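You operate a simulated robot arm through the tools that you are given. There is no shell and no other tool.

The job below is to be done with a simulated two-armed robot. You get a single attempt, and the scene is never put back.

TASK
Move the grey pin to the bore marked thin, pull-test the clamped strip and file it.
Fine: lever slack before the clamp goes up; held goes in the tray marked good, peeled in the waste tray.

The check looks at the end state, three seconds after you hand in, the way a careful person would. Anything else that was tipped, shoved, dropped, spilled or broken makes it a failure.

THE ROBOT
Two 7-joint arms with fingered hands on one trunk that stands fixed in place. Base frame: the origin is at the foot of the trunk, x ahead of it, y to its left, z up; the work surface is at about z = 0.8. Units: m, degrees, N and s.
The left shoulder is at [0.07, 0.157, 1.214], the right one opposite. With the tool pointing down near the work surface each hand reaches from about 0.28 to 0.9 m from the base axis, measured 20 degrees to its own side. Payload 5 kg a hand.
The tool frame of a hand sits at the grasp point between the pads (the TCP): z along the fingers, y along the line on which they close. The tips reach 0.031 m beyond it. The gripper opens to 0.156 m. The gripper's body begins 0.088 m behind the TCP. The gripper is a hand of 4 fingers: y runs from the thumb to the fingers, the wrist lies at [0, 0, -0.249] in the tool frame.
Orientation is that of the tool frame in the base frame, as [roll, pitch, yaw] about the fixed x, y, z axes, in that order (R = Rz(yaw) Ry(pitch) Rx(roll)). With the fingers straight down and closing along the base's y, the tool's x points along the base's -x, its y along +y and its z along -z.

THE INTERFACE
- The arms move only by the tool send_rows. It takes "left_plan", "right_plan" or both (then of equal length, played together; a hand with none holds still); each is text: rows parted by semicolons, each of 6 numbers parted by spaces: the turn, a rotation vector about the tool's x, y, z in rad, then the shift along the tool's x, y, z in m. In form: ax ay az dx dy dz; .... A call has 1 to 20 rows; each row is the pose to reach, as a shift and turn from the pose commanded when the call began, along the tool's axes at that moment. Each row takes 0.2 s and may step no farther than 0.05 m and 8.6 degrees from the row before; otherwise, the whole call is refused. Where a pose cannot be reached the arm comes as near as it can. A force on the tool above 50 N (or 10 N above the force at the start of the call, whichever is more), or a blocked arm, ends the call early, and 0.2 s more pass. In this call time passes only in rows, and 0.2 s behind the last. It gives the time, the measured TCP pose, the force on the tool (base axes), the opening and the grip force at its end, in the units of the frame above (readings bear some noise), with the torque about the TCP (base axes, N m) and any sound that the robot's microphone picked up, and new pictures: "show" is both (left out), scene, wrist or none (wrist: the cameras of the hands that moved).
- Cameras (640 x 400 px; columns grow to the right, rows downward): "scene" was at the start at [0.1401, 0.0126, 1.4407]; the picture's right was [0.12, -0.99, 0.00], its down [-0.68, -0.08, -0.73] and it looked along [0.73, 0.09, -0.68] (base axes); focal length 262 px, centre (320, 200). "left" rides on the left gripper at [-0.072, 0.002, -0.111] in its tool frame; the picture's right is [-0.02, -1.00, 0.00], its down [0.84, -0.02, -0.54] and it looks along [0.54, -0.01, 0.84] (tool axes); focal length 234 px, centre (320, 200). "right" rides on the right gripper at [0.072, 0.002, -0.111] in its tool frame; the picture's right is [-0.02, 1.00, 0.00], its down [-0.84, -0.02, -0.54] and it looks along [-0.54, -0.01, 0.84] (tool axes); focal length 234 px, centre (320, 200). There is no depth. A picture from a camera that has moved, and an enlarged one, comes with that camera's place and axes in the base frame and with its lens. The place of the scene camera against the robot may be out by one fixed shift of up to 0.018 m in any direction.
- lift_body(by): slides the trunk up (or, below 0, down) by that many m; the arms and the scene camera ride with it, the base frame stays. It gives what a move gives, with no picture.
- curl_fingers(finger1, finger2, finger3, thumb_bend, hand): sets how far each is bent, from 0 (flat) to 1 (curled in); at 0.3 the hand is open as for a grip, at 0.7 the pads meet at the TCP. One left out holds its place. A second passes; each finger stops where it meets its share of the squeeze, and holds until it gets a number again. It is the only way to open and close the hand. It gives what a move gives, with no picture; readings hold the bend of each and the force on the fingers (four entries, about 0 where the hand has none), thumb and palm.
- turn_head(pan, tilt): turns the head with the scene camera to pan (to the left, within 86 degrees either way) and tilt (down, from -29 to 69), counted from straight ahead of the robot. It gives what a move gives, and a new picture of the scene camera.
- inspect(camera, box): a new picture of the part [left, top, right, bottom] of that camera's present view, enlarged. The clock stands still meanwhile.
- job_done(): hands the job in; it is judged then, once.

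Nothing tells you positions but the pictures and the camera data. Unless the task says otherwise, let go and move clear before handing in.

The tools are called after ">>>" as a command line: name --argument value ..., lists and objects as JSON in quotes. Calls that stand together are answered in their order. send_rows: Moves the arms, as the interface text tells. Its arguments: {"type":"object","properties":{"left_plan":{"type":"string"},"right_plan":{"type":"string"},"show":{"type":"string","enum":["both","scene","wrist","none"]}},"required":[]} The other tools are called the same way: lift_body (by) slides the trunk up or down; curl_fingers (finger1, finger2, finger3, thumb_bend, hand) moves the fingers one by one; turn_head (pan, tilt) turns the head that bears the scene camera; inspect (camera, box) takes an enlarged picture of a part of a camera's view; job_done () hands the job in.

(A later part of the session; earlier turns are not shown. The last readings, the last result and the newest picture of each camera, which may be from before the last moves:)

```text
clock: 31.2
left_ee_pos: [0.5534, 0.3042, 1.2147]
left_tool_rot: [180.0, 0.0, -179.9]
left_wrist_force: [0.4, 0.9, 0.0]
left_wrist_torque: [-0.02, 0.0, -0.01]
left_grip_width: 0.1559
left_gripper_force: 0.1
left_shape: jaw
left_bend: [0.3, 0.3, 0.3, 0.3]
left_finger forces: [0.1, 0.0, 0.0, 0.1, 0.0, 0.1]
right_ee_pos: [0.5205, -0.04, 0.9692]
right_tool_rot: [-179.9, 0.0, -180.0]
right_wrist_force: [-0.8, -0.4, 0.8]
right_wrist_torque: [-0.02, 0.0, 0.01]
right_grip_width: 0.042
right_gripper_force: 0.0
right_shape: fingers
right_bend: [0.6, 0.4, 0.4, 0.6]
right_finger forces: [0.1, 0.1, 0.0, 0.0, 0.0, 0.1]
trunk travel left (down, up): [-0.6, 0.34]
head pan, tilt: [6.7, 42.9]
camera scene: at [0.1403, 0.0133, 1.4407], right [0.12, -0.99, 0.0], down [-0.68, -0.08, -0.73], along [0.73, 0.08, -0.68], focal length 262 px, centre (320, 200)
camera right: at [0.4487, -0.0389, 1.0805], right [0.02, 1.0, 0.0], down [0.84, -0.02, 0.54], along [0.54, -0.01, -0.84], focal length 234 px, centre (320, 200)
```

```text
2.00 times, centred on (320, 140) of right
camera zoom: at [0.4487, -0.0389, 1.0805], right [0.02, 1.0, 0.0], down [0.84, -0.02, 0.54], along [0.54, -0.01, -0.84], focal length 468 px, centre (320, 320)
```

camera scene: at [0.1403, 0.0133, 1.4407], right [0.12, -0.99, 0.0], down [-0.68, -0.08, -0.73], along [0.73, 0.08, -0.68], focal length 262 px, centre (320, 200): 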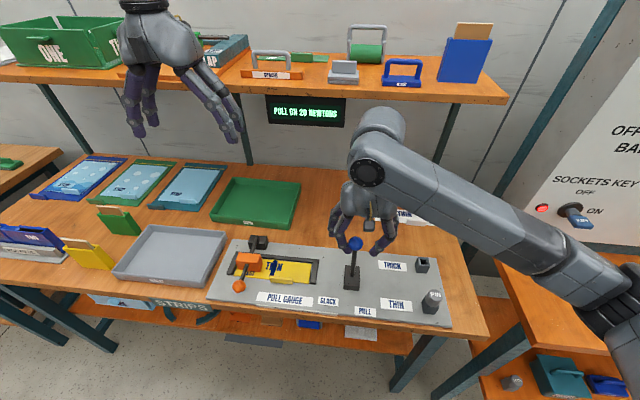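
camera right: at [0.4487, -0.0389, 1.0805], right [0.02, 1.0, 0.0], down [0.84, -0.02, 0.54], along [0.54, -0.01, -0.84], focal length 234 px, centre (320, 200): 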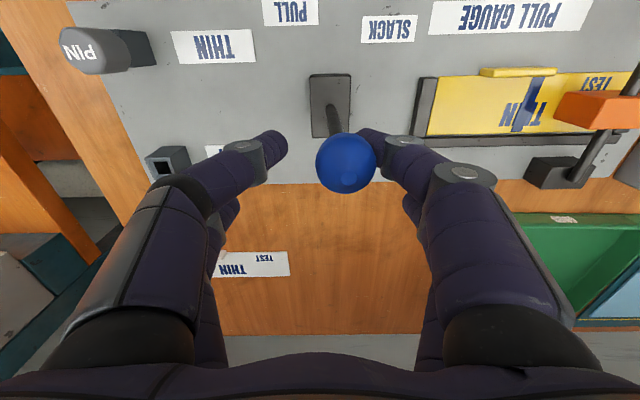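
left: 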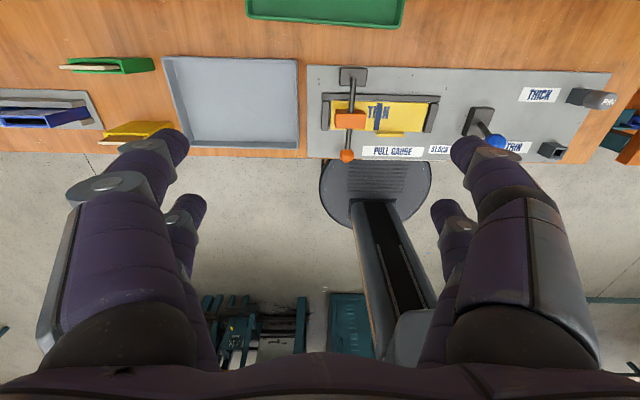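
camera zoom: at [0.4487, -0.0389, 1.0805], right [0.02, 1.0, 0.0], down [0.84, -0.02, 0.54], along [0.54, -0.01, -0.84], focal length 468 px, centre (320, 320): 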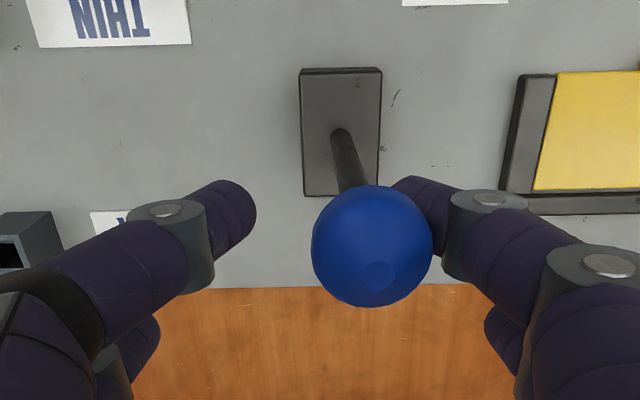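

>>> inspect --camera "scene" --box '[250, 80, 370, 140]'

>>> send_rows --right_plan "0 0 0 0 -0.01 0.001; 0 0 0 0 -0.02 0.003; 0 0 0 0 -0.03 0.006; 0 0 0 0 -0.04 0.010; 0 0 0 0 -0.046 0.013; 0 0 0 0 -0.046 0.013" --show "both"

>>> inspect --camera "scene" --box '[250, 80, 370, 140]'

>>> inspect --camera "scene" --box '[220, 180, 410, 310]'

```text
5.33 times, centred on (310, 110) of scene
camera zoom: at [0.1403, 0.0133, 1.4407], right [0.12, -0.99, 0.0], down [-0.68, -0.08, -0.73], along [0.73, 0.08, -0.68], focal length 1396 px, centre (373, 680)
```

zoom: 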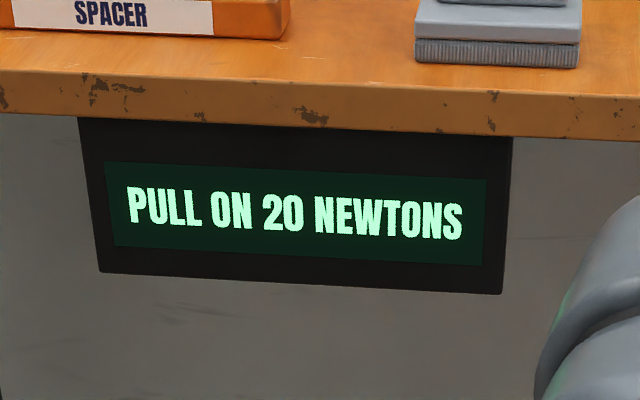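

```text
clock: 32.6
left_ee_pos: [0.5518, 0.3037, 1.2164]
left_tool_rot: [-180.0, 0.0, 180.0]
left_wrist_force: [0.2, -0.1, 0.3]
left_wrist_torque: [0.0, -0.01, -0.03]
left_grip_width: 0.1561
left_gripper_force: 0.1
left_shape: jaw
left_bend: [0.3, 0.3, 0.3, 0.3]
left_finger forces: [0.0, 0.0, 0.1, 0.0, 0.1, 0.0]
right_ee_pos: [0.5196, -0.0865, 0.9572]
right_tool_rot: [179.8, 0.1, -180.0]
right_wrist_force: [-0.2, 3.0, 5.3]
right_wrist_torque: [0.23, 0.08, -0.06]
right_grip_width: 0.0452
right_gripper_force: 2.5
right_shape: fingers
right_bend: [0.58, 0.4, 0.4, 0.6]
right_finger forces: [4.8, 0.0, 0.0, 0.0, 0.0, 0.0]
trunk travel left (down, up): [-0.6, 0.34]
head pan, tilt: [6.7, 42.9]
camera scene: at [0.1398, 0.0132, 1.4408], right [0.12, -0.99, 0.0], down [-0.68, -0.08, -0.73], along [0.73, 0.09, -0.68], focal length 262 px, centre (320, 200)
camera right: at [0.4489, -0.0844, 1.0678], right [0.02, 1.0, 0.0], down [0.84, -0.02, 0.55], along [0.55, -0.01, -0.84], focal length 234 px, centre (320, 200)
```

scene: 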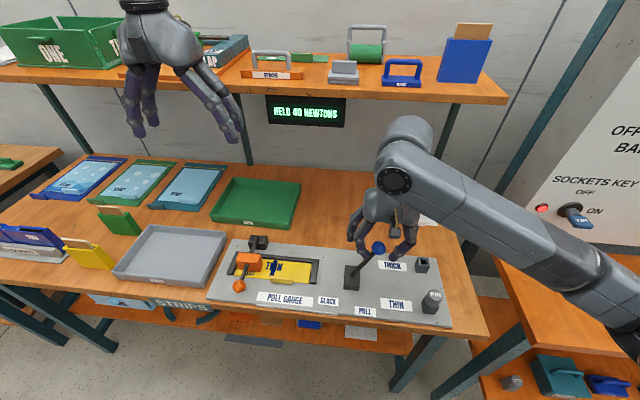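
right: 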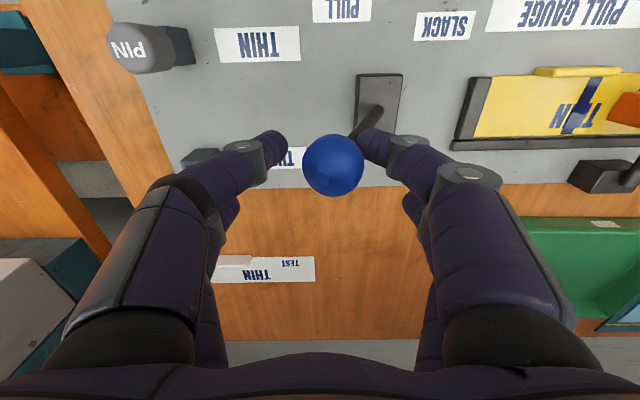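

```text
5.33 times, centred on (310, 110) of scene
camera zoom: at [0.1398, 0.0132, 1.4408], right [0.12, -0.99, 0.0], down [-0.68, -0.08, -0.73], along [0.73, 0.09, -0.68], focal length 1396 px, centre (373, 680)
```

zoom: 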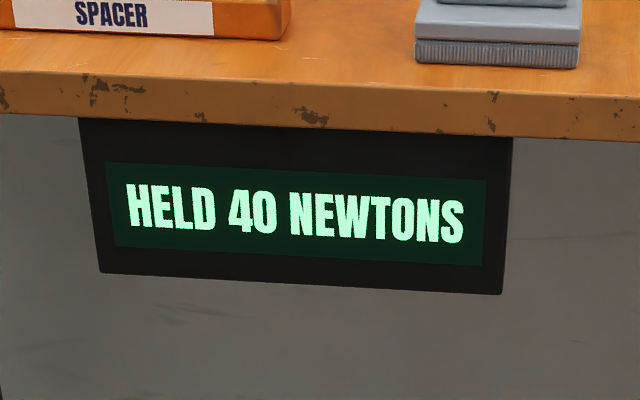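

```text
3.08 times, centred on (315, 245) of scene
camera zoom: at [0.1398, 0.0132, 1.4408], right [0.12, -0.99, 0.0], down [-0.68, -0.08, -0.73], along [0.73, 0.09, -0.68], focal length 805 px, centre (335, 62)
```

zoom: 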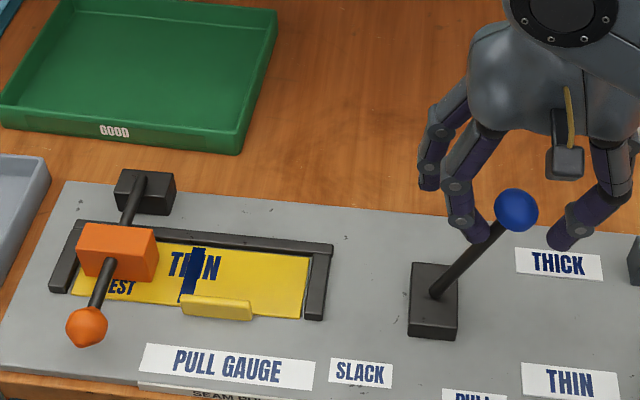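

The display reads HELD 40 NEWTONS. I'll hold the lever here a moment to see whether the reading is final, and check the seam.

>>> send_rows --right_plan "0 0 0 0 0 0; 0 0 0 0 -0.002 0.001; 0 0 0 0 -0.004 0.002; 0 0 0 0 -0.004 0.002; 0 0 0 0 -0.004 0.002; 0 0 0 0 -0.004 0.002; 0 0 0 0 -0.004 0.002" --show "none"

>>> inspect --camera "scene" --box '[250, 80, 370, 140]'

>>> inspect --camera "scene" --box '[225, 225, 325, 300]'

>>> inspect --camera "right" --box '[440, 50, 640, 170]'

```text
clock: 34.2
left_ee_pos: [0.5515, 0.3052, 1.2147]
left_tool_rot: [-180.0, 0.0, -180.0]
left_wrist_force: [-0.2, 0.0, 0.3]
left_wrist_torque: [0.03, 0.0, 0.02]
left_grip_width: 0.1558
left_gripper_force: 0.0
left_shape: jaw
left_bend: [0.3, 0.3, 0.3, 0.3]
left_finger forces: [0.0, 0.0, 0.0, 0.1, 0.0, 0.0]
right_ee_pos: [0.5198, -0.0902, 0.9562]
right_tool_rot: [180.0, 0.1, -179.9]
right_wrist_force: [-0.3, 5.5, 8.4]
right_wrist_torque: [0.47, 0.2, -0.12]
right_grip_width: 0.049
right_gripper_force: 5.0
right_shape: fingers
right_bend: [0.55, 0.4, 0.4, 0.6]
right_finger forces: [8.5, 0.1, 0.0, 0.0, 0.1, 0.0]
trunk travel left (down, up): [-0.6, 0.34]
head pan, tilt: [6.7, 42.9]
```

```text
5.33 times, centred on (310, 110) of scene
camera zoom: at [0.1393, 0.0137, 1.4408], right [0.12, -0.99, 0.0], down [-0.68, -0.08, -0.73], along [0.73, 0.08, -0.68], focal length 1396 px, centre (373, 680)
```

zoom: 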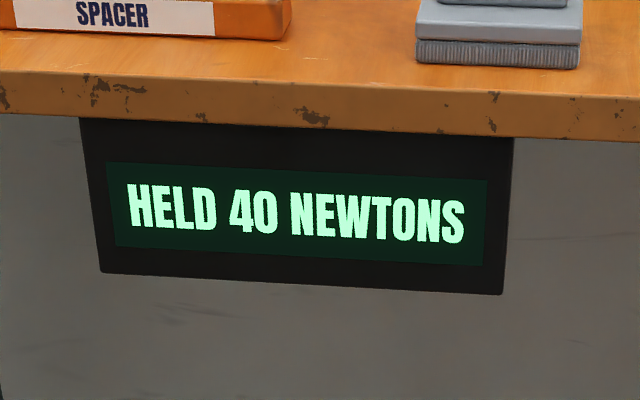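

```text
5.33 times, centred on (275, 262) of scene
camera zoom: at [0.1393, 0.0137, 1.4408], right [0.12, -0.99, 0.0], down [-0.68, -0.08, -0.73], along [0.73, 0.08, -0.68], focal length 1396 px, centre (560, -133)
```

zoom: 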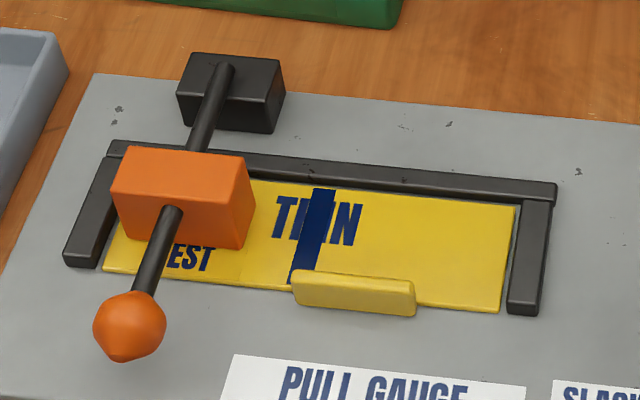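

```text
3.20 times, centred on (540, 110) of right
camera zoom: at [0.4484, -0.0881, 1.0665], right [0.02, 1.0, 0.0], down [0.84, -0.02, 0.55], along [0.55, -0.01, -0.84], focal length 749 px, centre (-384, 488)
```

zoom: 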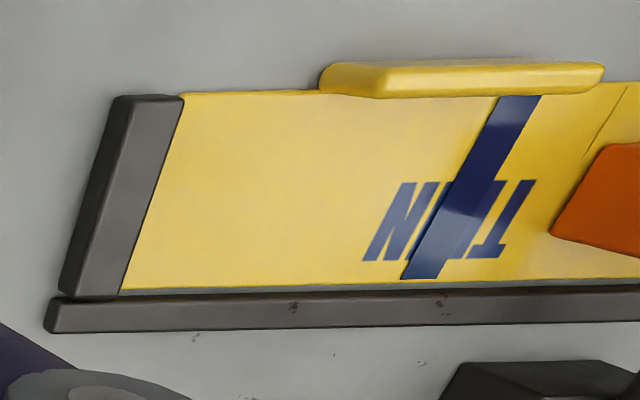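

The result is HELD at 40 N and the lever is at its stop, so this strip belongs in the GOOD tray. Next I'll swing the lever back to SLACK.

>>> send_rows --right_plan "0 0 0 0 0.012 -0.004; 0 0 0 0 0.03 -0.008; 0 0 0 0 0.048 -0.0125; 0 0 0 0 0.066 -0.014; 0 0 0 0 0.084 -0.013; 0 0 0 0 0.1 -0.009; 0 0 0 0 0.11 -0.006; 0 0 0 0 0.116 -0.003; 0 0 0 0 0.116 -0.003" --show "both"

>>> inspect --camera "scene" --box '[250, 80, 370, 140]'

>>> inspect --camera "scene" --box '[220, 180, 410, 310]'

```text
clock: 36.2
left_ee_pos: [0.552, 0.303, 1.2153]
left_tool_rot: [180.0, 0.1, 180.0]
left_wrist_force: [0.4, 0.8, -0.6]
left_wrist_torque: [0.02, -0.02, -0.01]
left_grip_width: 0.156
left_gripper_force: 0.0
left_shape: jaw
left_bend: [0.3, 0.3, 0.3, 0.3]
left_finger forces: [0.0, 0.0, 0.0, 0.1, 0.0, 0.0]
right_ee_pos: [0.52, 0.0248, 0.9582]
right_tool_rot: [-180.0, 0.2, 180.0]
right_wrist_force: [-0.2, -2.3, 4.0]
right_wrist_torque: [-0.2, 0.11, 0.07]
right_grip_width: 0.044
right_gripper_force: 1.6
right_shape: fingers
right_bend: [0.6, 0.4, 0.4, 0.6]
right_finger forces: [0.0, 0.1, 0.0, 0.1, 4.4, 0.1]
trunk travel left (down, up): [-0.6, 0.34]
head pan, tilt: [6.7, 42.9]
camera scene: at [0.1398, 0.0122, 1.4408], right [0.12, -0.99, 0.0], down [-0.68, -0.08, -0.73], along [0.73, 0.09, -0.68], focal length 262 px, centre (320, 200)
camera right: at [0.449, 0.0267, 1.0693], right [0.02, 1.0, 0.0], down [0.84, -0.02, 0.55], along [0.55, -0.01, -0.84], focal length 234 px, centre (320, 200)
```

scene: 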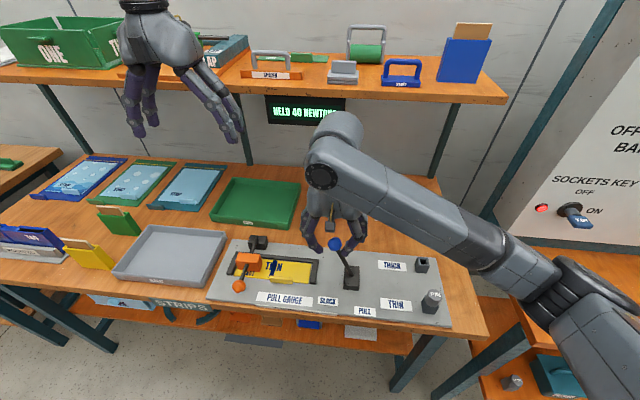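
right: 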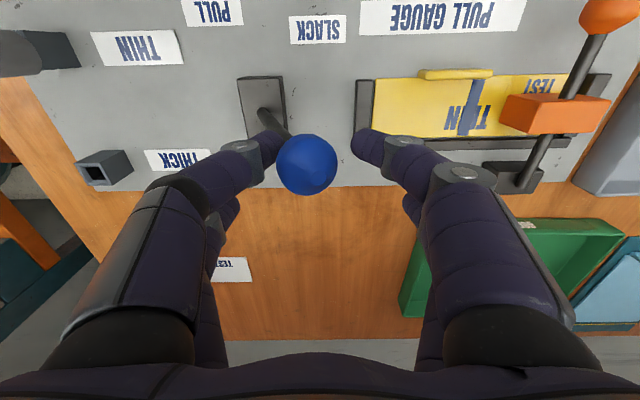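

```text
5.33 times, centred on (310, 110) of scene
camera zoom: at [0.1398, 0.0122, 1.4408], right [0.12, -0.99, 0.0], down [-0.68, -0.08, -0.73], along [0.73, 0.09, -0.68], focal length 1396 px, centre (373, 680)
```

zoom: 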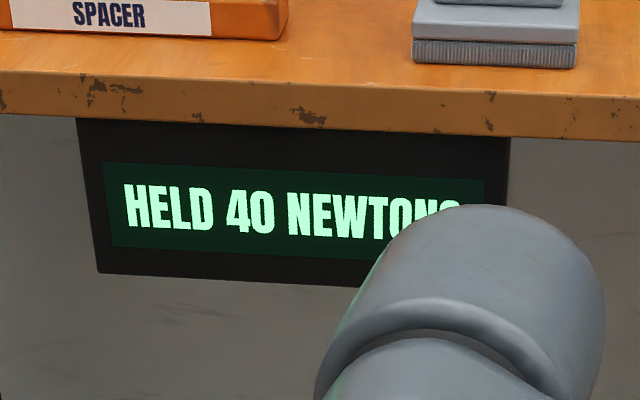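

```text
3.08 times, centred on (315, 245) of scene
camera zoom: at [0.1398, 0.0122, 1.4408], right [0.12, -0.99, 0.0], down [-0.68, -0.08, -0.73], along [0.73, 0.09, -0.68], focal length 805 px, centre (335, 62)
```

zoom: 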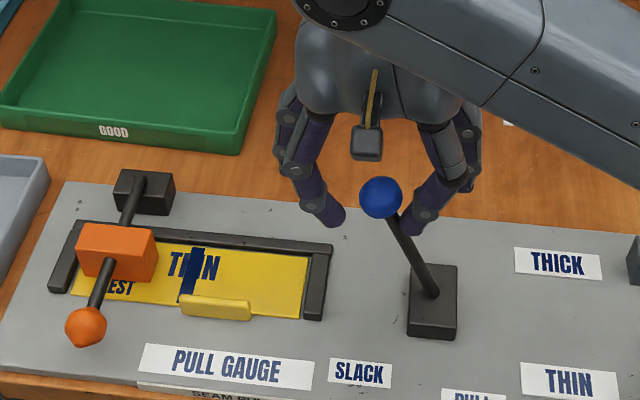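

The lever is back at its SLACK stop in the same pose as at the start. I'll open the right hand and move it up and away to make room for the left hand.

>>> curl_fingers --hand "right" --finger1 0.4 --thumb_bend 0.4

>>> send_rows --right_plan "0 0 0 0 0 -0.03; 0 0 0 0 0 -0.07; 0 0 0 0 0 -0.11; 0 0 0 0 -0.03 -0.14; 0 0 0 0 -0.075 -0.15; 0 0 0 0 -0.12 -0.15; 0 0 0 0 -0.165 -0.15; 0 0 0 0 -0.21 -0.15; 0 0 0 0 -0.255 -0.15; 0 0 0 0 -0.28 -0.15; 0 0 0 0 -0.28 -0.15" --show "scene"

>>> inspect --camera "left" --box '[310, 50, 450, 170]'

>>> inspect --camera "left" --box '[0, 0, 640, 400]'

```text
clock: 37.2
left_ee_pos: [0.5521, 0.3038, 1.2152]
left_tool_rot: [179.9, 0.0, -180.0]
left_wrist_force: [-0.9, -0.5, 0.6]
left_wrist_torque: [-0.02, -0.01, -0.01]
left_grip_width: 0.1559
left_gripper_force: 0.0
left_shape: jaw
left_bend: [0.3, 0.3, 0.3, 0.3]
left_finger forces: [0.0, 0.0, 0.0, 0.0, 0.1, 0.0]
right_ee_pos: [0.5208, 0.0253, 0.9584]
right_tool_rot: [-179.9, 0.1, -179.9]
right_wrist_force: [0.0, 0.9, 0.2]
right_wrist_torque: [-0.02, -0.02, -0.01]
right_grip_width: 0.1206
right_gripper_force: 0.1
right_shape: fingers
right_bend: [0.4, 0.4, 0.4, 0.4]
right_finger forces: [0.1, 0.0, 0.1, 0.1, 0.0, 0.0]
trunk travel left (down, up): [-0.6, 0.34]
head pan, tilt: [6.7, 42.9]
```

```text
clock: 39.6
left_ee_pos: [0.5518, 0.3036, 1.2151]
left_tool_rot: [180.0, 0.0, 179.9]
left_wrist_force: [0.4, 1.0, 0.5]
left_wrist_torque: [-0.03, -0.02, -0.02]
left_grip_width: 0.1558
left_gripper_force: 0.1
left_shape: jaw
left_bend: [0.3, 0.3, 0.3, 0.3]
left_finger forces: [0.1, 0.0, 0.1, 0.0, 0.1, 0.1]
right_ee_pos: [0.5205, -0.255, 1.1081]
right_tool_rot: [180.0, 0.0, -179.9]
right_wrist_force: [-0.7, -0.3, -0.5]
right_wrist_torque: [-0.04, 0.01, 0.01]
right_grip_width: 0.1205
right_gripper_force: 0.1
right_shape: fingers
right_bend: [0.4, 0.4, 0.4, 0.4]
right_finger forces: [0.0, 0.0, 0.0, 0.0, 0.0, 0.0]
trunk travel left (down, up): [-0.6, 0.34]
head pan, tilt: [6.7, 42.9]
camera scene: at [0.1404, 0.0132, 1.4407], right [0.12, -0.99, 0.0], down [-0.68, -0.08, -0.73], along [0.73, 0.08, -0.68], focal length 262 px, centre (320, 200)
```

scene: 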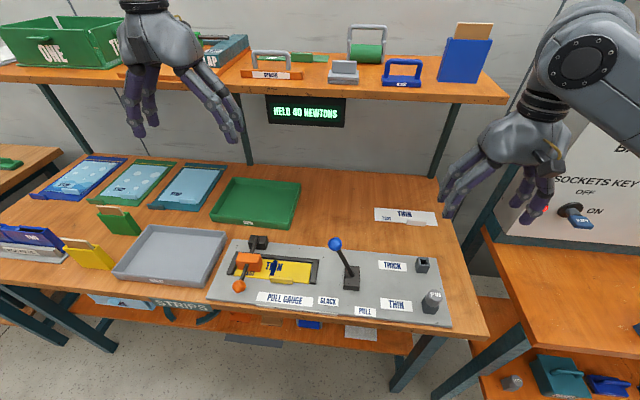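

```text
3.33 times, centred on (380, 110) of left
camera zoom: at [0.6254, 0.3058, 1.3259], right [0.02, -1.0, 0.0], down [-0.84, -0.02, 0.54], along [-0.54, -0.01, -0.84], focal length 781 px, centre (120, 500)
```

zoom: 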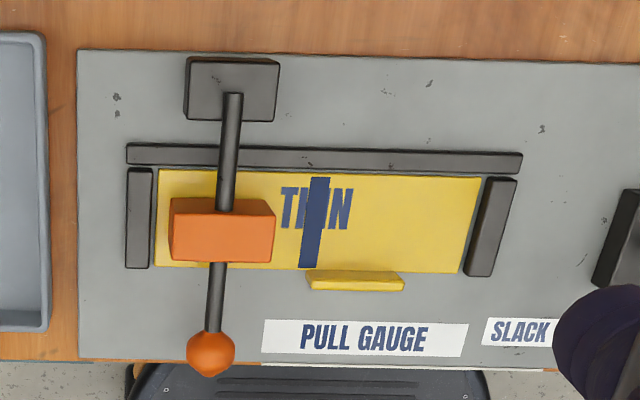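

```text
1.00 times, centred on (320, 200) of left (not enlarged: the box is as wide or as high as the picture)
camera zoom: at [0.6254, 0.3058, 1.3259], right [0.02, -1.0, 0.0], down [-0.84, -0.02, 0.54], along [-0.54, -0.01, -0.84], focal length 234 px, centre (320, 200)
```

zoom: 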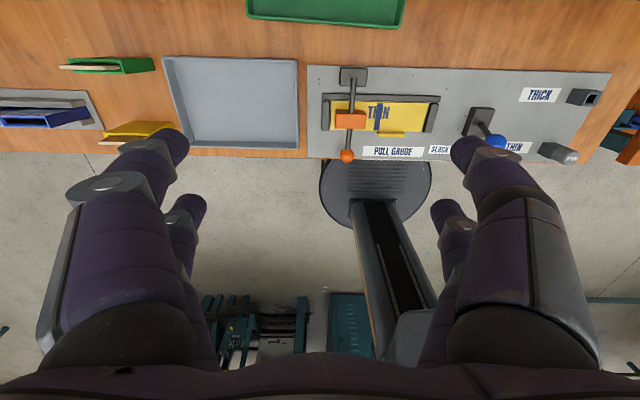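

The GOOD tray is the target, the lever is slack, and the clamp knob is at about (0.431, 0.244, 0.850) with its pivot near x 0.583. I'll find out which left-hand digit is which while moving to a hover over the knob.

>>> curl_fingers --hand "left" --finger1 0.6 --finger2 0.45 --finger3 0.3 --thumb_bend 0.6

>>> send_rows --left_plan "0 0 0 0.02 -0.0085 0.0335; 0 0 0 0.04 -0.017 0.067; 0 0 0 0.06 -0.0255 0.10; 0 0 0 0.08 -0.034 0.134; 0 0 0 0.10 -0.0425 0.168; 0 0 0 0.12 -0.051 0.2; 0 0 0 0.142 -0.0595 0.215; 0 0 0 0.142 -0.0595 0.215" --show "both"

```text
clock: 40.6
left_ee_pos: [0.5525, 0.3025, 1.2161]
left_tool_rot: [-179.9, 0.0, -180.0]
left_wrist_force: [-0.2, -0.9, 1.1]
left_wrist_torque: [0.0, 0.04, 0.0]
left_grip_width: 0.042
left_gripper_force: 0.1
left_shape: fingers
left_bend: [0.6, 0.45, 0.3, 0.6]
left_finger forces: [0.1, 0.1, 0.0, 0.0, 0.1, 0.0]
right_ee_pos: [0.5196, -0.2556, 1.1079]
right_tool_rot: [180.0, 0.0, -180.0]
right_wrist_force: [-0.2, 0.1, 0.6]
right_wrist_torque: [-0.01, 0.01, -0.02]
right_grip_width: 0.1206
right_gripper_force: 0.0
right_shape: fingers
right_bend: [0.4, 0.4, 0.4, 0.4]
right_finger forces: [0.0, 0.0, 0.0, 0.1, 0.0, 0.1]
trunk travel left (down, up): [-0.6, 0.34]
head pan, tilt: [6.7, 42.9]
```

```text
clock: 42.4
left_ee_pos: [0.4107, 0.245, 0.9992]
left_tool_rot: [179.9, 0.1, -180.0]
left_wrist_force: [0.1, -0.2, 0.4]
left_wrist_torque: [0.0, 0.02, -0.02]
left_grip_width: 0.0419
left_gripper_force: 0.0
left_shape: fingers
left_bend: [0.6, 0.45, 0.3, 0.6]
left_finger forces: [0.0, 0.0, 0.0, 0.0, 0.0, 0.1]
right_ee_pos: [0.5199, -0.2554, 1.1076]
right_tool_rot: [179.9, 0.0, -179.9]
right_wrist_force: [0.4, 0.3, 0.1]
right_wrist_torque: [0.0, 0.05, -0.02]
right_grip_width: 0.1207
right_gripper_force: 0.1
right_shape: fingers
right_bend: [0.4, 0.4, 0.4, 0.4]
right_finger forces: [0.0, 0.0, 0.1, 0.1, 0.0, 0.1]
trunk travel left (down, up): [-0.6, 0.34]
head pan, tilt: [6.7, 42.9]
camera scene: at [0.1406, 0.0126, 1.4407], right [0.12, -0.99, 0.0], down [-0.68, -0.08, -0.73], along [0.73, 0.09, -0.68], focal length 262 px, centre (320, 200)
camera left: at [0.4837, 0.247, 1.1113], right [0.02, -1.0, 0.0], down [-0.84, -0.02, 0.54], along [-0.54, -0.01, -0.84], focal length 234 px, centre (320, 200)
```

scene: 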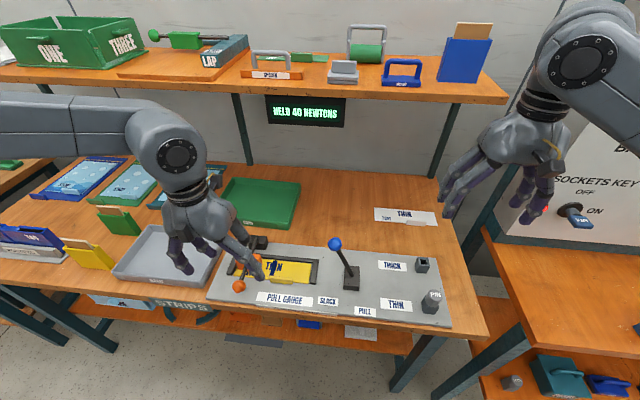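
left: 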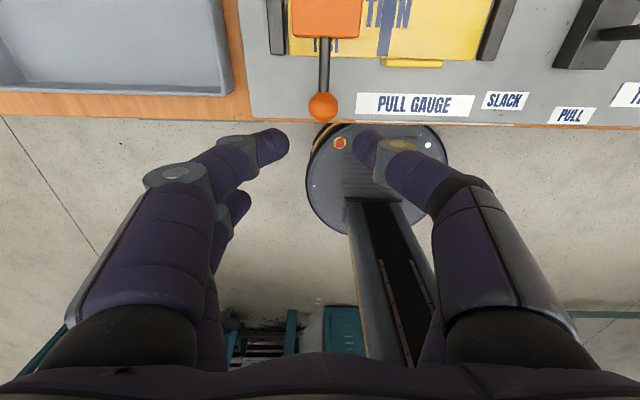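

>>> curl_fingers --hand "left" --finger1 0.5 --finger2 0.4 --finger3 0.4 --thumb_bend 0.5

>>> send_rows --left_plan "0 0 0 0 0 0.04; 0 0 0 0 0 0.08; 0 0 0 0 0 0.11; 0 0 0 0 0 0.13; 0 0 0 0 0 0.142; 0 0 0 0 0 0.142" --show "both"

>>> inspect --camera "left" --box '[160, 40, 480, 240]'

>>> inspect --camera "scene" --box '[150, 200, 330, 320]'

```text
clock: 43.4
left_ee_pos: [0.4102, 0.2456, 1.0002]
left_tool_rot: [-180.0, 0.0, -179.9]
left_wrist_force: [0.9, 0.0, 0.0]
left_wrist_torque: [0.02, 0.0, 0.02]
left_grip_width: 0.0802
left_gripper_force: 0.0
left_shape: fingers
left_bend: [0.5, 0.4, 0.4, 0.5]
left_finger forces: [0.0, 0.0, 0.0, 0.1, 0.0, 0.0]
right_ee_pos: [0.5199, -0.2541, 1.1083]
right_tool_rot: [180.0, 0.0, -180.0]
right_wrist_force: [-0.1, 0.1, -0.8]
right_wrist_torque: [-0.01, 0.0, 0.01]
right_grip_width: 0.1208
right_gripper_force: 0.0
right_shape: fingers
right_bend: [0.4, 0.4, 0.4, 0.4]
right_finger forces: [0.0, 0.0, 0.0, 0.1, 0.0, 0.1]
trunk travel left (down, up): [-0.6, 0.34]
head pan, tilt: [6.7, 42.9]
```

```text
clock: 44.8
left_ee_pos: [0.4103, 0.2455, 0.8566]
left_tool_rot: [-179.9, 0.1, 180.0]
left_wrist_force: [0.3, -0.2, 0.5]
left_wrist_torque: [-0.01, -0.05, 0.0]
left_grip_width: 0.0801
left_gripper_force: 0.2
left_shape: fingers
left_bend: [0.5, 0.4, 0.4, 0.5]
left_finger forces: [0.0, 0.0, 0.0, 0.1, 0.0, 0.0]
right_ee_pos: [0.5199, -0.2546, 1.1086]
right_tool_rot: [-180.0, 0.0, 179.9]
right_wrist_force: [-0.8, -0.5, 0.7]
right_wrist_torque: [0.02, 0.0, 0.0]
right_grip_width: 0.1207
right_gripper_force: 0.0
right_shape: fingers
right_bend: [0.4, 0.4, 0.4, 0.4]
right_finger forces: [0.0, 0.1, 0.0, 0.1, 0.0, 0.0]
trunk travel left (down, up): [-0.6, 0.34]
head pan, tilt: [6.7, 42.9]
camera scene: at [0.1399, 0.0126, 1.4407], right [0.12, -0.99, 0.0], down [-0.68, -0.08, -0.73], along [0.73, 0.09, -0.68], focal length 262 px, centre (320, 200)
camera left: at [0.4834, 0.2465, 0.968], right [0.02, -1.0, 0.0], down [-0.84, -0.02, 0.54], along [-0.54, -0.01, -0.84], focal length 234 px, centre (320, 200)
```

scene: 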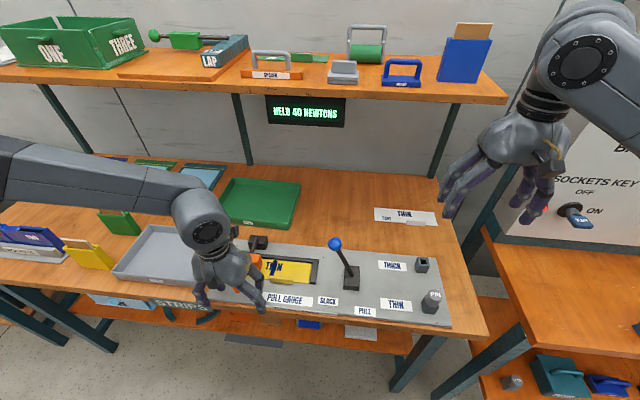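
left: 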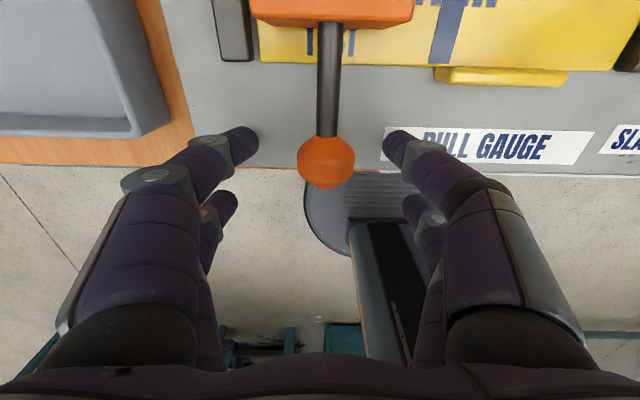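

```text
2.00 times, centred on (320, 140) of left
camera zoom: at [0.4834, 0.2465, 0.968], right [0.02, -1.0, 0.0], down [-0.84, -0.02, 0.54], along [-0.54, -0.01, -0.84], focal length 468 px, centre (320, 320)
```

zoom: 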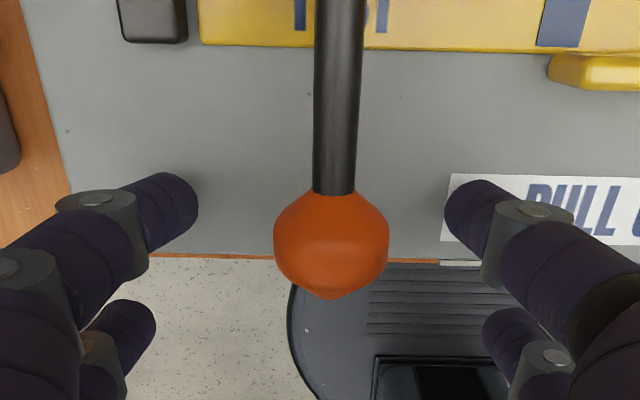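

```text
3.33 times, centred on (240, 260) of scene
camera zoom: at [0.1399, 0.0126, 1.4407], right [0.12, -0.99, 0.0], down [-0.68, -0.08, -0.73], along [0.73, 0.09, -0.68], focal length 872 px, centre (587, 0)
```

zoom: 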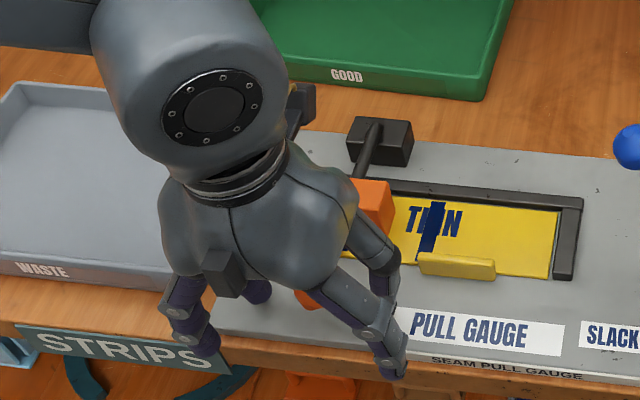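

>>> send_rows --left_plan "0 0 0 0 -0.002 0; 0 0 0 0 -0.002 0" --show "none"

>>> curl_fingers --hand "left" --finger1 0.72 --thumb_bend 0.72

>>> inspect --camera "left" --box '[160, 40, 480, 240]'

```text
clock: 45.4
left_ee_pos: [0.4104, 0.2424, 0.8572]
left_tool_rot: [-180.0, 0.1, -180.0]
left_wrist_force: [1.2, 1.2, -0.5]
left_wrist_torque: [0.04, -0.04, 0.03]
left_grip_width: 0.0805
left_gripper_force: 0.0
left_shape: fingers
left_bend: [0.5, 0.4, 0.4, 0.5]
left_finger forces: [0.0, 0.0, 0.0, 0.0, 0.0, 0.1]
right_ee_pos: [0.5199, -0.2546, 1.1085]
right_tool_rot: [180.0, 0.0, -180.0]
right_wrist_force: [-0.2, -0.1, -0.1]
right_wrist_torque: [-0.03, 0.0, 0.0]
right_grip_width: 0.1203
right_gripper_force: 0.0
right_shape: fingers
right_bend: [0.4, 0.4, 0.4, 0.4]
right_finger forces: [0.0, 0.0, 0.0, 0.0, 0.0, 0.0]
trunk travel left (down, up): [-0.6, 0.34]
head pan, tilt: [6.7, 42.9]
```

```text
clock: 46.4
left_ee_pos: [0.4103, 0.2413, 0.8581]
left_tool_rot: [-180.0, 0.0, 180.0]
left_wrist_force: [-0.7, -4.7, -0.2]
left_wrist_torque: [-0.07, -0.01, -0.09]
left_grip_width: 0.0188
left_gripper_force: 7.9
left_shape: fingers
left_bend: [0.65, 0.4, 0.4, 0.68]
left_finger forces: [5.8, 0.1, 0.1, 0.0, 10.1, 0.0]
right_ee_pos: [0.5199, -0.2563, 1.1073]
right_tool_rot: [179.9, -0.1, -180.0]
right_wrist_force: [-0.4, -0.6, -0.1]
right_wrist_torque: [0.02, -0.02, 0.06]
right_grip_width: 0.1206
right_gripper_force: 0.1
right_shape: fingers
right_bend: [0.4, 0.4, 0.4, 0.4]
right_finger forces: [0.0, 0.0, 0.1, 0.1, 0.1, 0.0]
trunk travel left (down, up): [-0.6, 0.34]
head pan, tilt: [6.7, 42.9]
```

```text
2.00 times, centred on (320, 140) of left
camera zoom: at [0.4831, 0.2435, 0.9684], right [0.02, -1.0, 0.0], down [-0.84, -0.02, 0.54], along [-0.54, -0.01, -0.84], focal length 468 px, centre (320, 320)
```

zoom: 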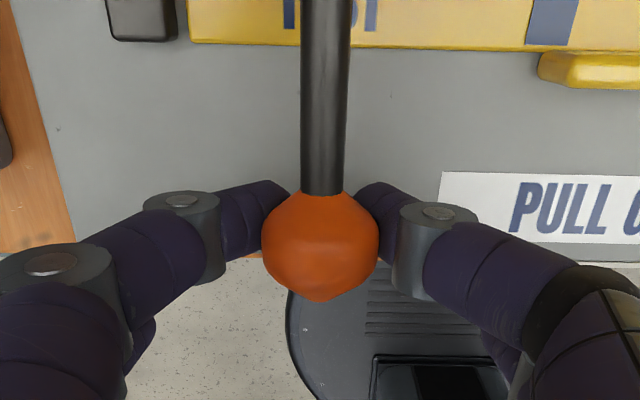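

>>> send_rows --left_plan "0 0 0 -0.0006 0 -0.013; 0 0 0 -0.0023 0 -0.0263; 0 0 0 -0.0052 0 -0.039; 0 0 0 -0.0091 0 -0.0518; 0 0 0 -0.0091 0 -0.0518" --show "both"

>>> inspect --camera "scene" --box '[150, 180, 330, 310]'

>>> inspect --camera "scene" --box '[250, 80, 370, 140]'

```text
clock: 47.6
left_ee_pos: [0.4189, 0.2422, 0.91]
left_tool_rot: [-180.0, 0.1, -179.9]
left_wrist_force: [-4.5, -5.9, 0.2]
left_wrist_torque: [-0.07, 0.08, -0.13]
left_grip_width: 0.0173
left_gripper_force: 7.1
left_shape: fingers
left_bend: [0.65, 0.4, 0.4, 0.69]
left_finger forces: [4.9, 0.0, 0.0, 0.1, 9.0, 0.1]
right_ee_pos: [0.519, -0.2563, 1.1086]
right_tool_rot: [180.0, -0.1, 180.0]
right_wrist_force: [-0.2, -0.3, 0.0]
right_wrist_torque: [0.02, 0.0, -0.01]
right_grip_width: 0.1206
right_gripper_force: 0.0
right_shape: fingers
right_bend: [0.4, 0.4, 0.4, 0.4]
right_finger forces: [0.0, 0.1, 0.0, 0.0, 0.0, 0.1]
trunk travel left (down, up): [-0.6, 0.34]
head pan, tilt: [6.7, 42.9]
camera scene: at [0.1395, 0.0118, 1.4408], right [0.12, -0.99, 0.0], down [-0.68, -0.08, -0.73], along [0.73, 0.09, -0.68], focal length 262 px, centre (320, 200)
camera left: at [0.4919, 0.2435, 1.0208], right [0.02, -1.0, 0.0], down [-0.84, -0.02, 0.54], along [-0.54, -0.01, -0.84], focal length 234 px, centre (320, 200)
```

scene: 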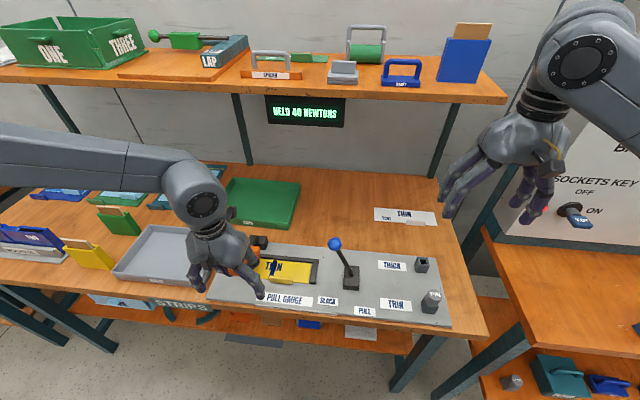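
left: 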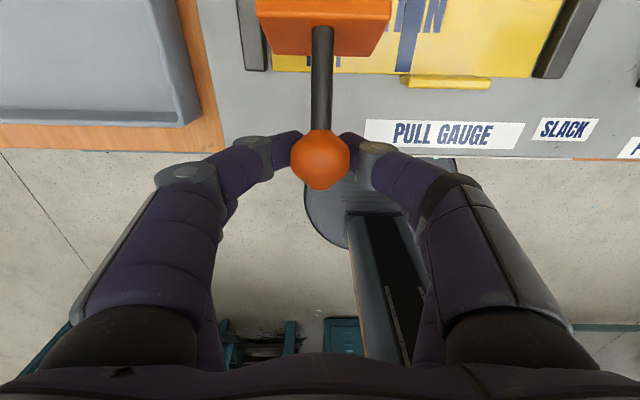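

```text
3.08 times, centred on (240, 245) of scene
camera zoom: at [0.1395, 0.0118, 1.4408], right [0.12, -0.99, 0.0], down [-0.68, -0.08, -0.73], along [0.73, 0.09, -0.68], focal length 805 px, centre (566, 62)
```

zoom: 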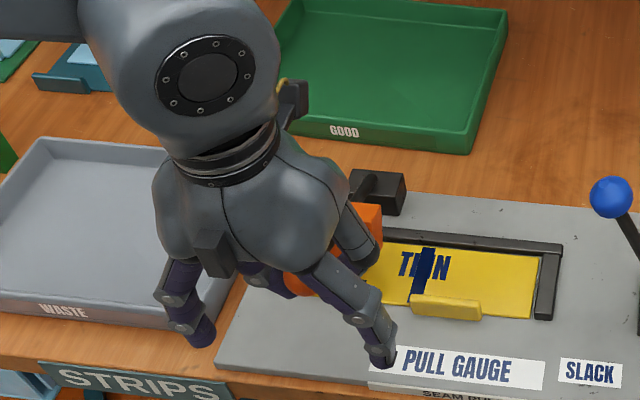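

```text
5.33 times, centred on (310, 110) of scene
camera zoom: at [0.1395, 0.0118, 1.4408], right [0.12, -0.99, 0.0], down [-0.68, -0.08, -0.73], along [0.73, 0.09, -0.68], focal length 1396 px, centre (373, 680)
```

zoom: 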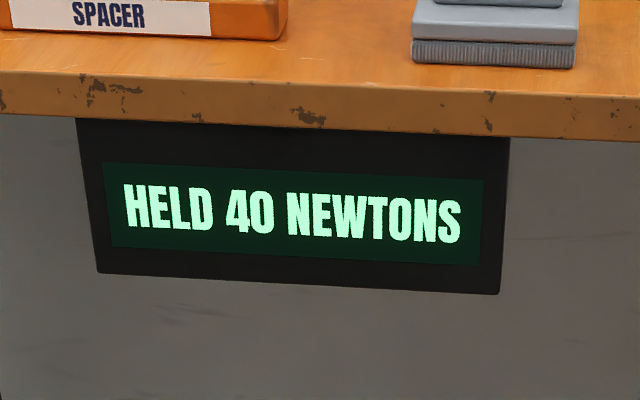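

>>> send_rows --left_plan "0 0 0 0.0005 0 -0.0134; 0 0 0 -0.0045 0 -0.0257; 0 0 0 -0.0107 0 -0.0375; 0 0 0 -0.0178 0 -0.0486; 0 0 0 -0.0259 0 -0.0592; 0 0 0 -0.0259 0 -0.0592" --show "both"

```text
clock: 49.0
left_ee_pos: [0.4443, 0.2421, 0.9697]
left_tool_rot: [179.9, 0.1, -179.9]
left_wrist_force: [0.0, -1.1, -1.2]
left_wrist_torque: [0.0, 0.02, -0.03]
left_grip_width: 0.0013
left_gripper_force: 0.1
left_shape: fingers
left_bend: [0.71, 0.4, 0.4, 0.71]
left_finger forces: [0.0, 0.1, 0.0, 0.0, 0.0, 0.0]
right_ee_pos: [0.5197, -0.2555, 1.1087]
right_tool_rot: [-180.0, -0.1, 179.9]
right_wrist_force: [-0.1, -0.5, -0.2]
right_wrist_torque: [0.03, 0.0, -0.01]
right_grip_width: 0.1207
right_gripper_force: 0.0
right_shape: fingers
right_bend: [0.4, 0.4, 0.4, 0.4]
right_finger forces: [0.0, 0.0, 0.0, 0.0, 0.0, 0.0]
trunk travel left (down, up): [-0.6, 0.34]
head pan, tilt: [6.7, 42.9]
camera scene: at [0.1398, 0.0127, 1.4408], right [0.12, -0.99, 0.0], down [-0.68, -0.08, -0.73], along [0.73, 0.09, -0.68], focal length 262 px, centre (320, 200)
camera left: at [0.5172, 0.2445, 1.0802], right [0.02, -1.0, 0.0], down [-0.84, -0.02, 0.54], along [-0.54, -0.01, -0.84], focal length 234 px, centre (320, 200)
```

scene: 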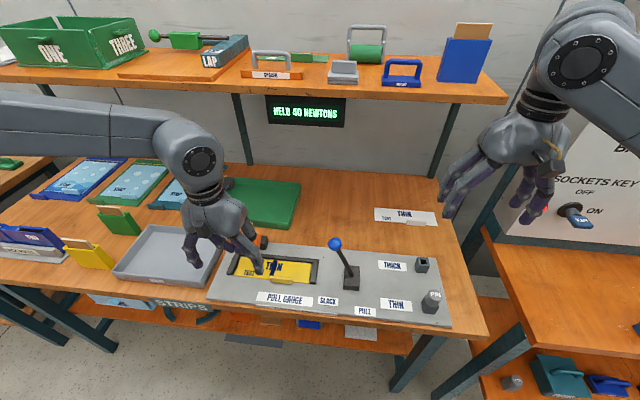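
left: 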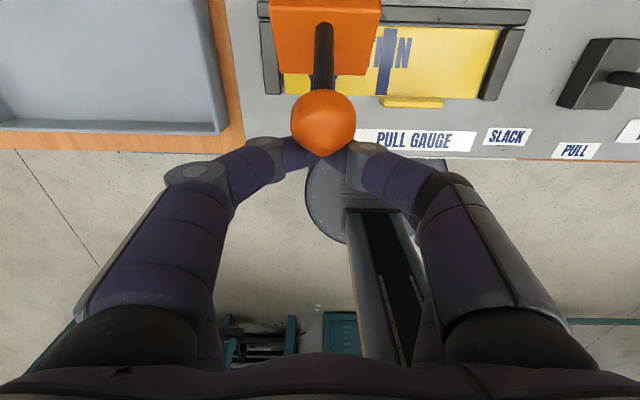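

The fingers slipped off under the ball, but the clamp has swung up to about 50 degrees. I'll check whether it stays there on its own.

>>> send_rows --left_plan "0 0 0 0.004 0 0; 0 0 0 0.004 0 0" --show "both"

>>> inspect --camera "scene" --box '[150, 180, 330, 310]'

>>> inspect --camera "left" --box '[160, 0, 480, 200]'

```text
clock: 49.6
left_ee_pos: [0.4407, 0.2432, 0.9692]
left_tool_rot: [180.0, 0.0, 180.0]
left_wrist_force: [0.1, 0.2, 0.3]
left_wrist_torque: [0.0, 0.04, 0.01]
left_grip_width: 0.0012
left_gripper_force: 0.0
left_shape: fingers
left_bend: [0.71, 0.4, 0.4, 0.71]
left_finger forces: [0.0, 0.0, 0.0, 0.0, 0.0, 0.1]
right_ee_pos: [0.5188, -0.2545, 1.1084]
right_tool_rot: [180.0, 0.1, -179.8]
right_wrist_force: [0.2, -0.4, 0.2]
right_wrist_torque: [0.01, 0.02, -0.03]
right_grip_width: 0.1208
right_gripper_force: 0.1
right_shape: fingers
right_bend: [0.4, 0.4, 0.4, 0.4]
right_finger forces: [0.0, 0.0, 0.0, 0.0, 0.1, 0.1]
trunk travel left (down, up): [-0.6, 0.34]
head pan, tilt: [6.7, 42.9]
camera scene: at [0.1403, 0.0126, 1.4407], right [0.12, -0.99, 0.0], down [-0.68, -0.08, -0.73], along [0.73, 0.09, -0.68], focal length 262 px, centre (320, 200)
camera left: at [0.5134, 0.244, 1.0803], right [0.02, -1.0, 0.0], down [-0.84, -0.02, 0.54], along [-0.54, -0.01, -0.84], focal length 234 px, centre (320, 200)
```

scene: 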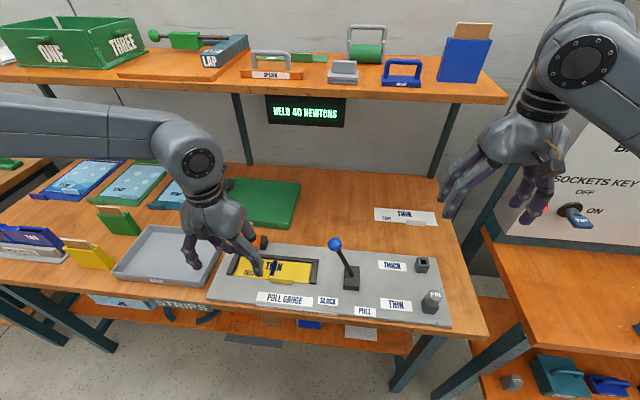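
left: 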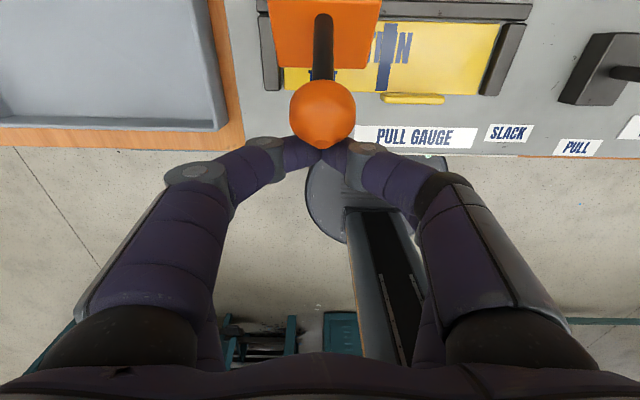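

```text
3.08 times, centred on (240, 245) of scene
camera zoom: at [0.1403, 0.0126, 1.4407], right [0.12, -0.99, 0.0], down [-0.68, -0.08, -0.73], along [0.73, 0.09, -0.68], focal length 805 px, centre (566, 62)
```

zoom: 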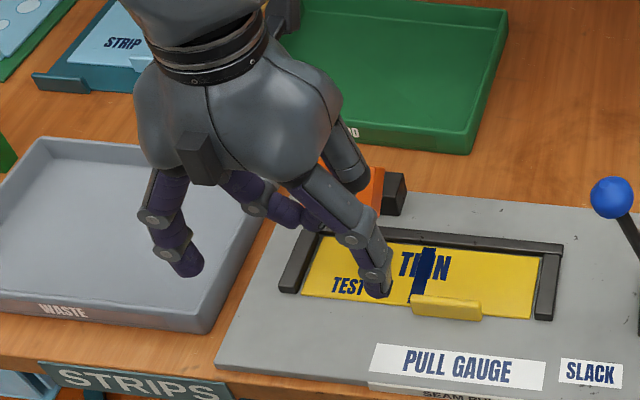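

```text
2.00 times, centred on (320, 100) of left
camera zoom: at [0.5134, 0.244, 1.0803], right [0.02, -1.0, 0.0], down [-0.84, -0.02, 0.54], along [-0.54, -0.01, -0.84], focal length 468 px, centre (320, 400)
```

zoom: 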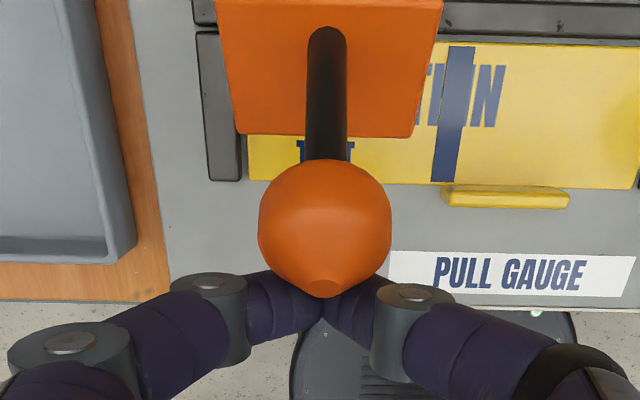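

>>> send_rows --left_plan "0 0 0 0 0 -0.008; 0 0 0 -0.0112 0 -0.0122; 0 0 0 -0.022 0 -0.0191; 0 0 0 -0.0334 0 -0.025; 0 0 0 -0.0452 0 -0.0299; 0 0 0 -0.0575 0 -0.0338; 0 0 0 -0.07 0 -0.0366; 0 0 0 -0.07 0 -0.0366" --show "both"

>>> inspect --camera "left" --box '[160, 0, 480, 200]'

>>> inspect --camera "scene" --box '[150, 160, 330, 310]'

```text
clock: 51.4
left_ee_pos: [0.5111, 0.2427, 1.0047]
left_tool_rot: [179.9, 0.0, -180.0]
left_wrist_force: [-0.1, 0.3, -0.7]
left_wrist_torque: [-0.01, 0.0, -0.02]
left_grip_width: 0.0011
left_gripper_force: 0.0
left_shape: fingers
left_bend: [0.71, 0.4, 0.4, 0.71]
left_finger forces: [0.1, 0.0, 0.1, 0.0, 0.0, 0.0]
right_ee_pos: [0.519, -0.2541, 1.1083]
right_tool_rot: [179.9, 0.0, -179.9]
right_wrist_force: [-0.4, 0.2, -0.3]
right_wrist_torque: [0.02, -0.04, 0.01]
right_grip_width: 0.121
right_gripper_force: 0.1
right_shape: fingers
right_bend: [0.4, 0.4, 0.4, 0.4]
right_finger forces: [0.0, 0.0, 0.0, 0.0, 0.1, 0.0]
trunk travel left (down, up): [-0.6, 0.34]
head pan, tilt: [6.7, 42.9]
camera scene: at [0.1398, 0.0126, 1.4408], right [0.12, -0.99, 0.0], down [-0.68, -0.08, -0.73], along [0.73, 0.09, -0.68], focal length 262 px, centre (320, 200)
camera left: at [0.5842, 0.2444, 1.1161], right [0.02, -1.0, 0.0], down [-0.84, -0.02, 0.54], along [-0.54, -0.01, -0.84], focal length 234 px, centre (320, 200)
```

scene: 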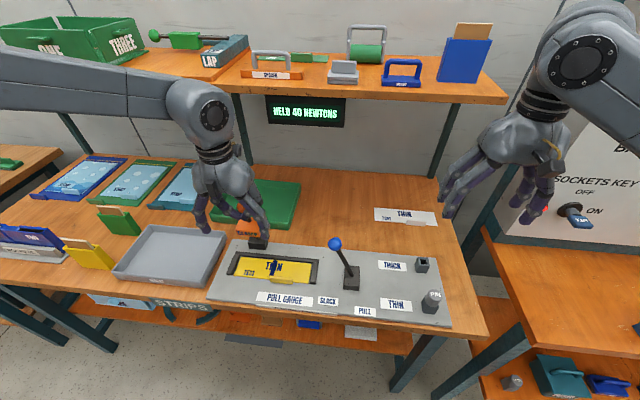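
left: 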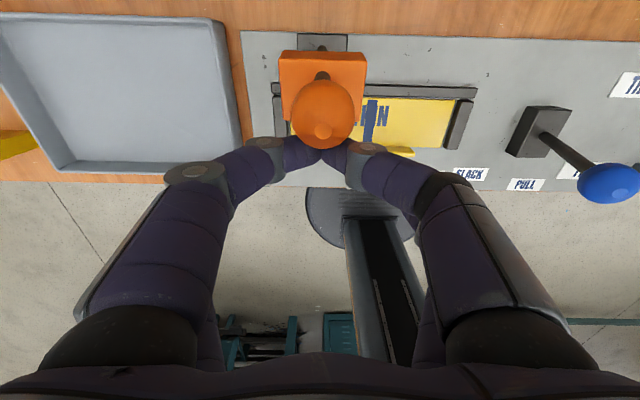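

```text
2.00 times, centred on (320, 100) of left
camera zoom: at [0.5842, 0.2444, 1.1161], right [0.02, -1.0, 0.0], down [-0.84, -0.02, 0.54], along [-0.54, -0.01, -0.84], focal length 468 px, centre (320, 400)
```

zoom: 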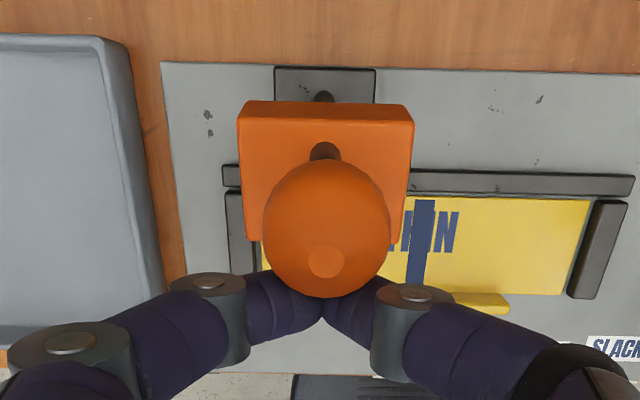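

```text
2.67 times, centred on (240, 235) of scene
camera zoom: at [0.1398, 0.0126, 1.4408], right [0.12, -0.99, 0.0], down [-0.68, -0.08, -0.73], along [0.73, 0.09, -0.68], focal length 698 px, centre (533, 107)
```

zoom: 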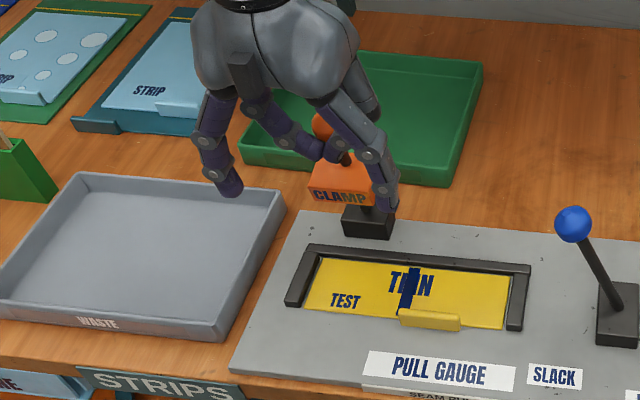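

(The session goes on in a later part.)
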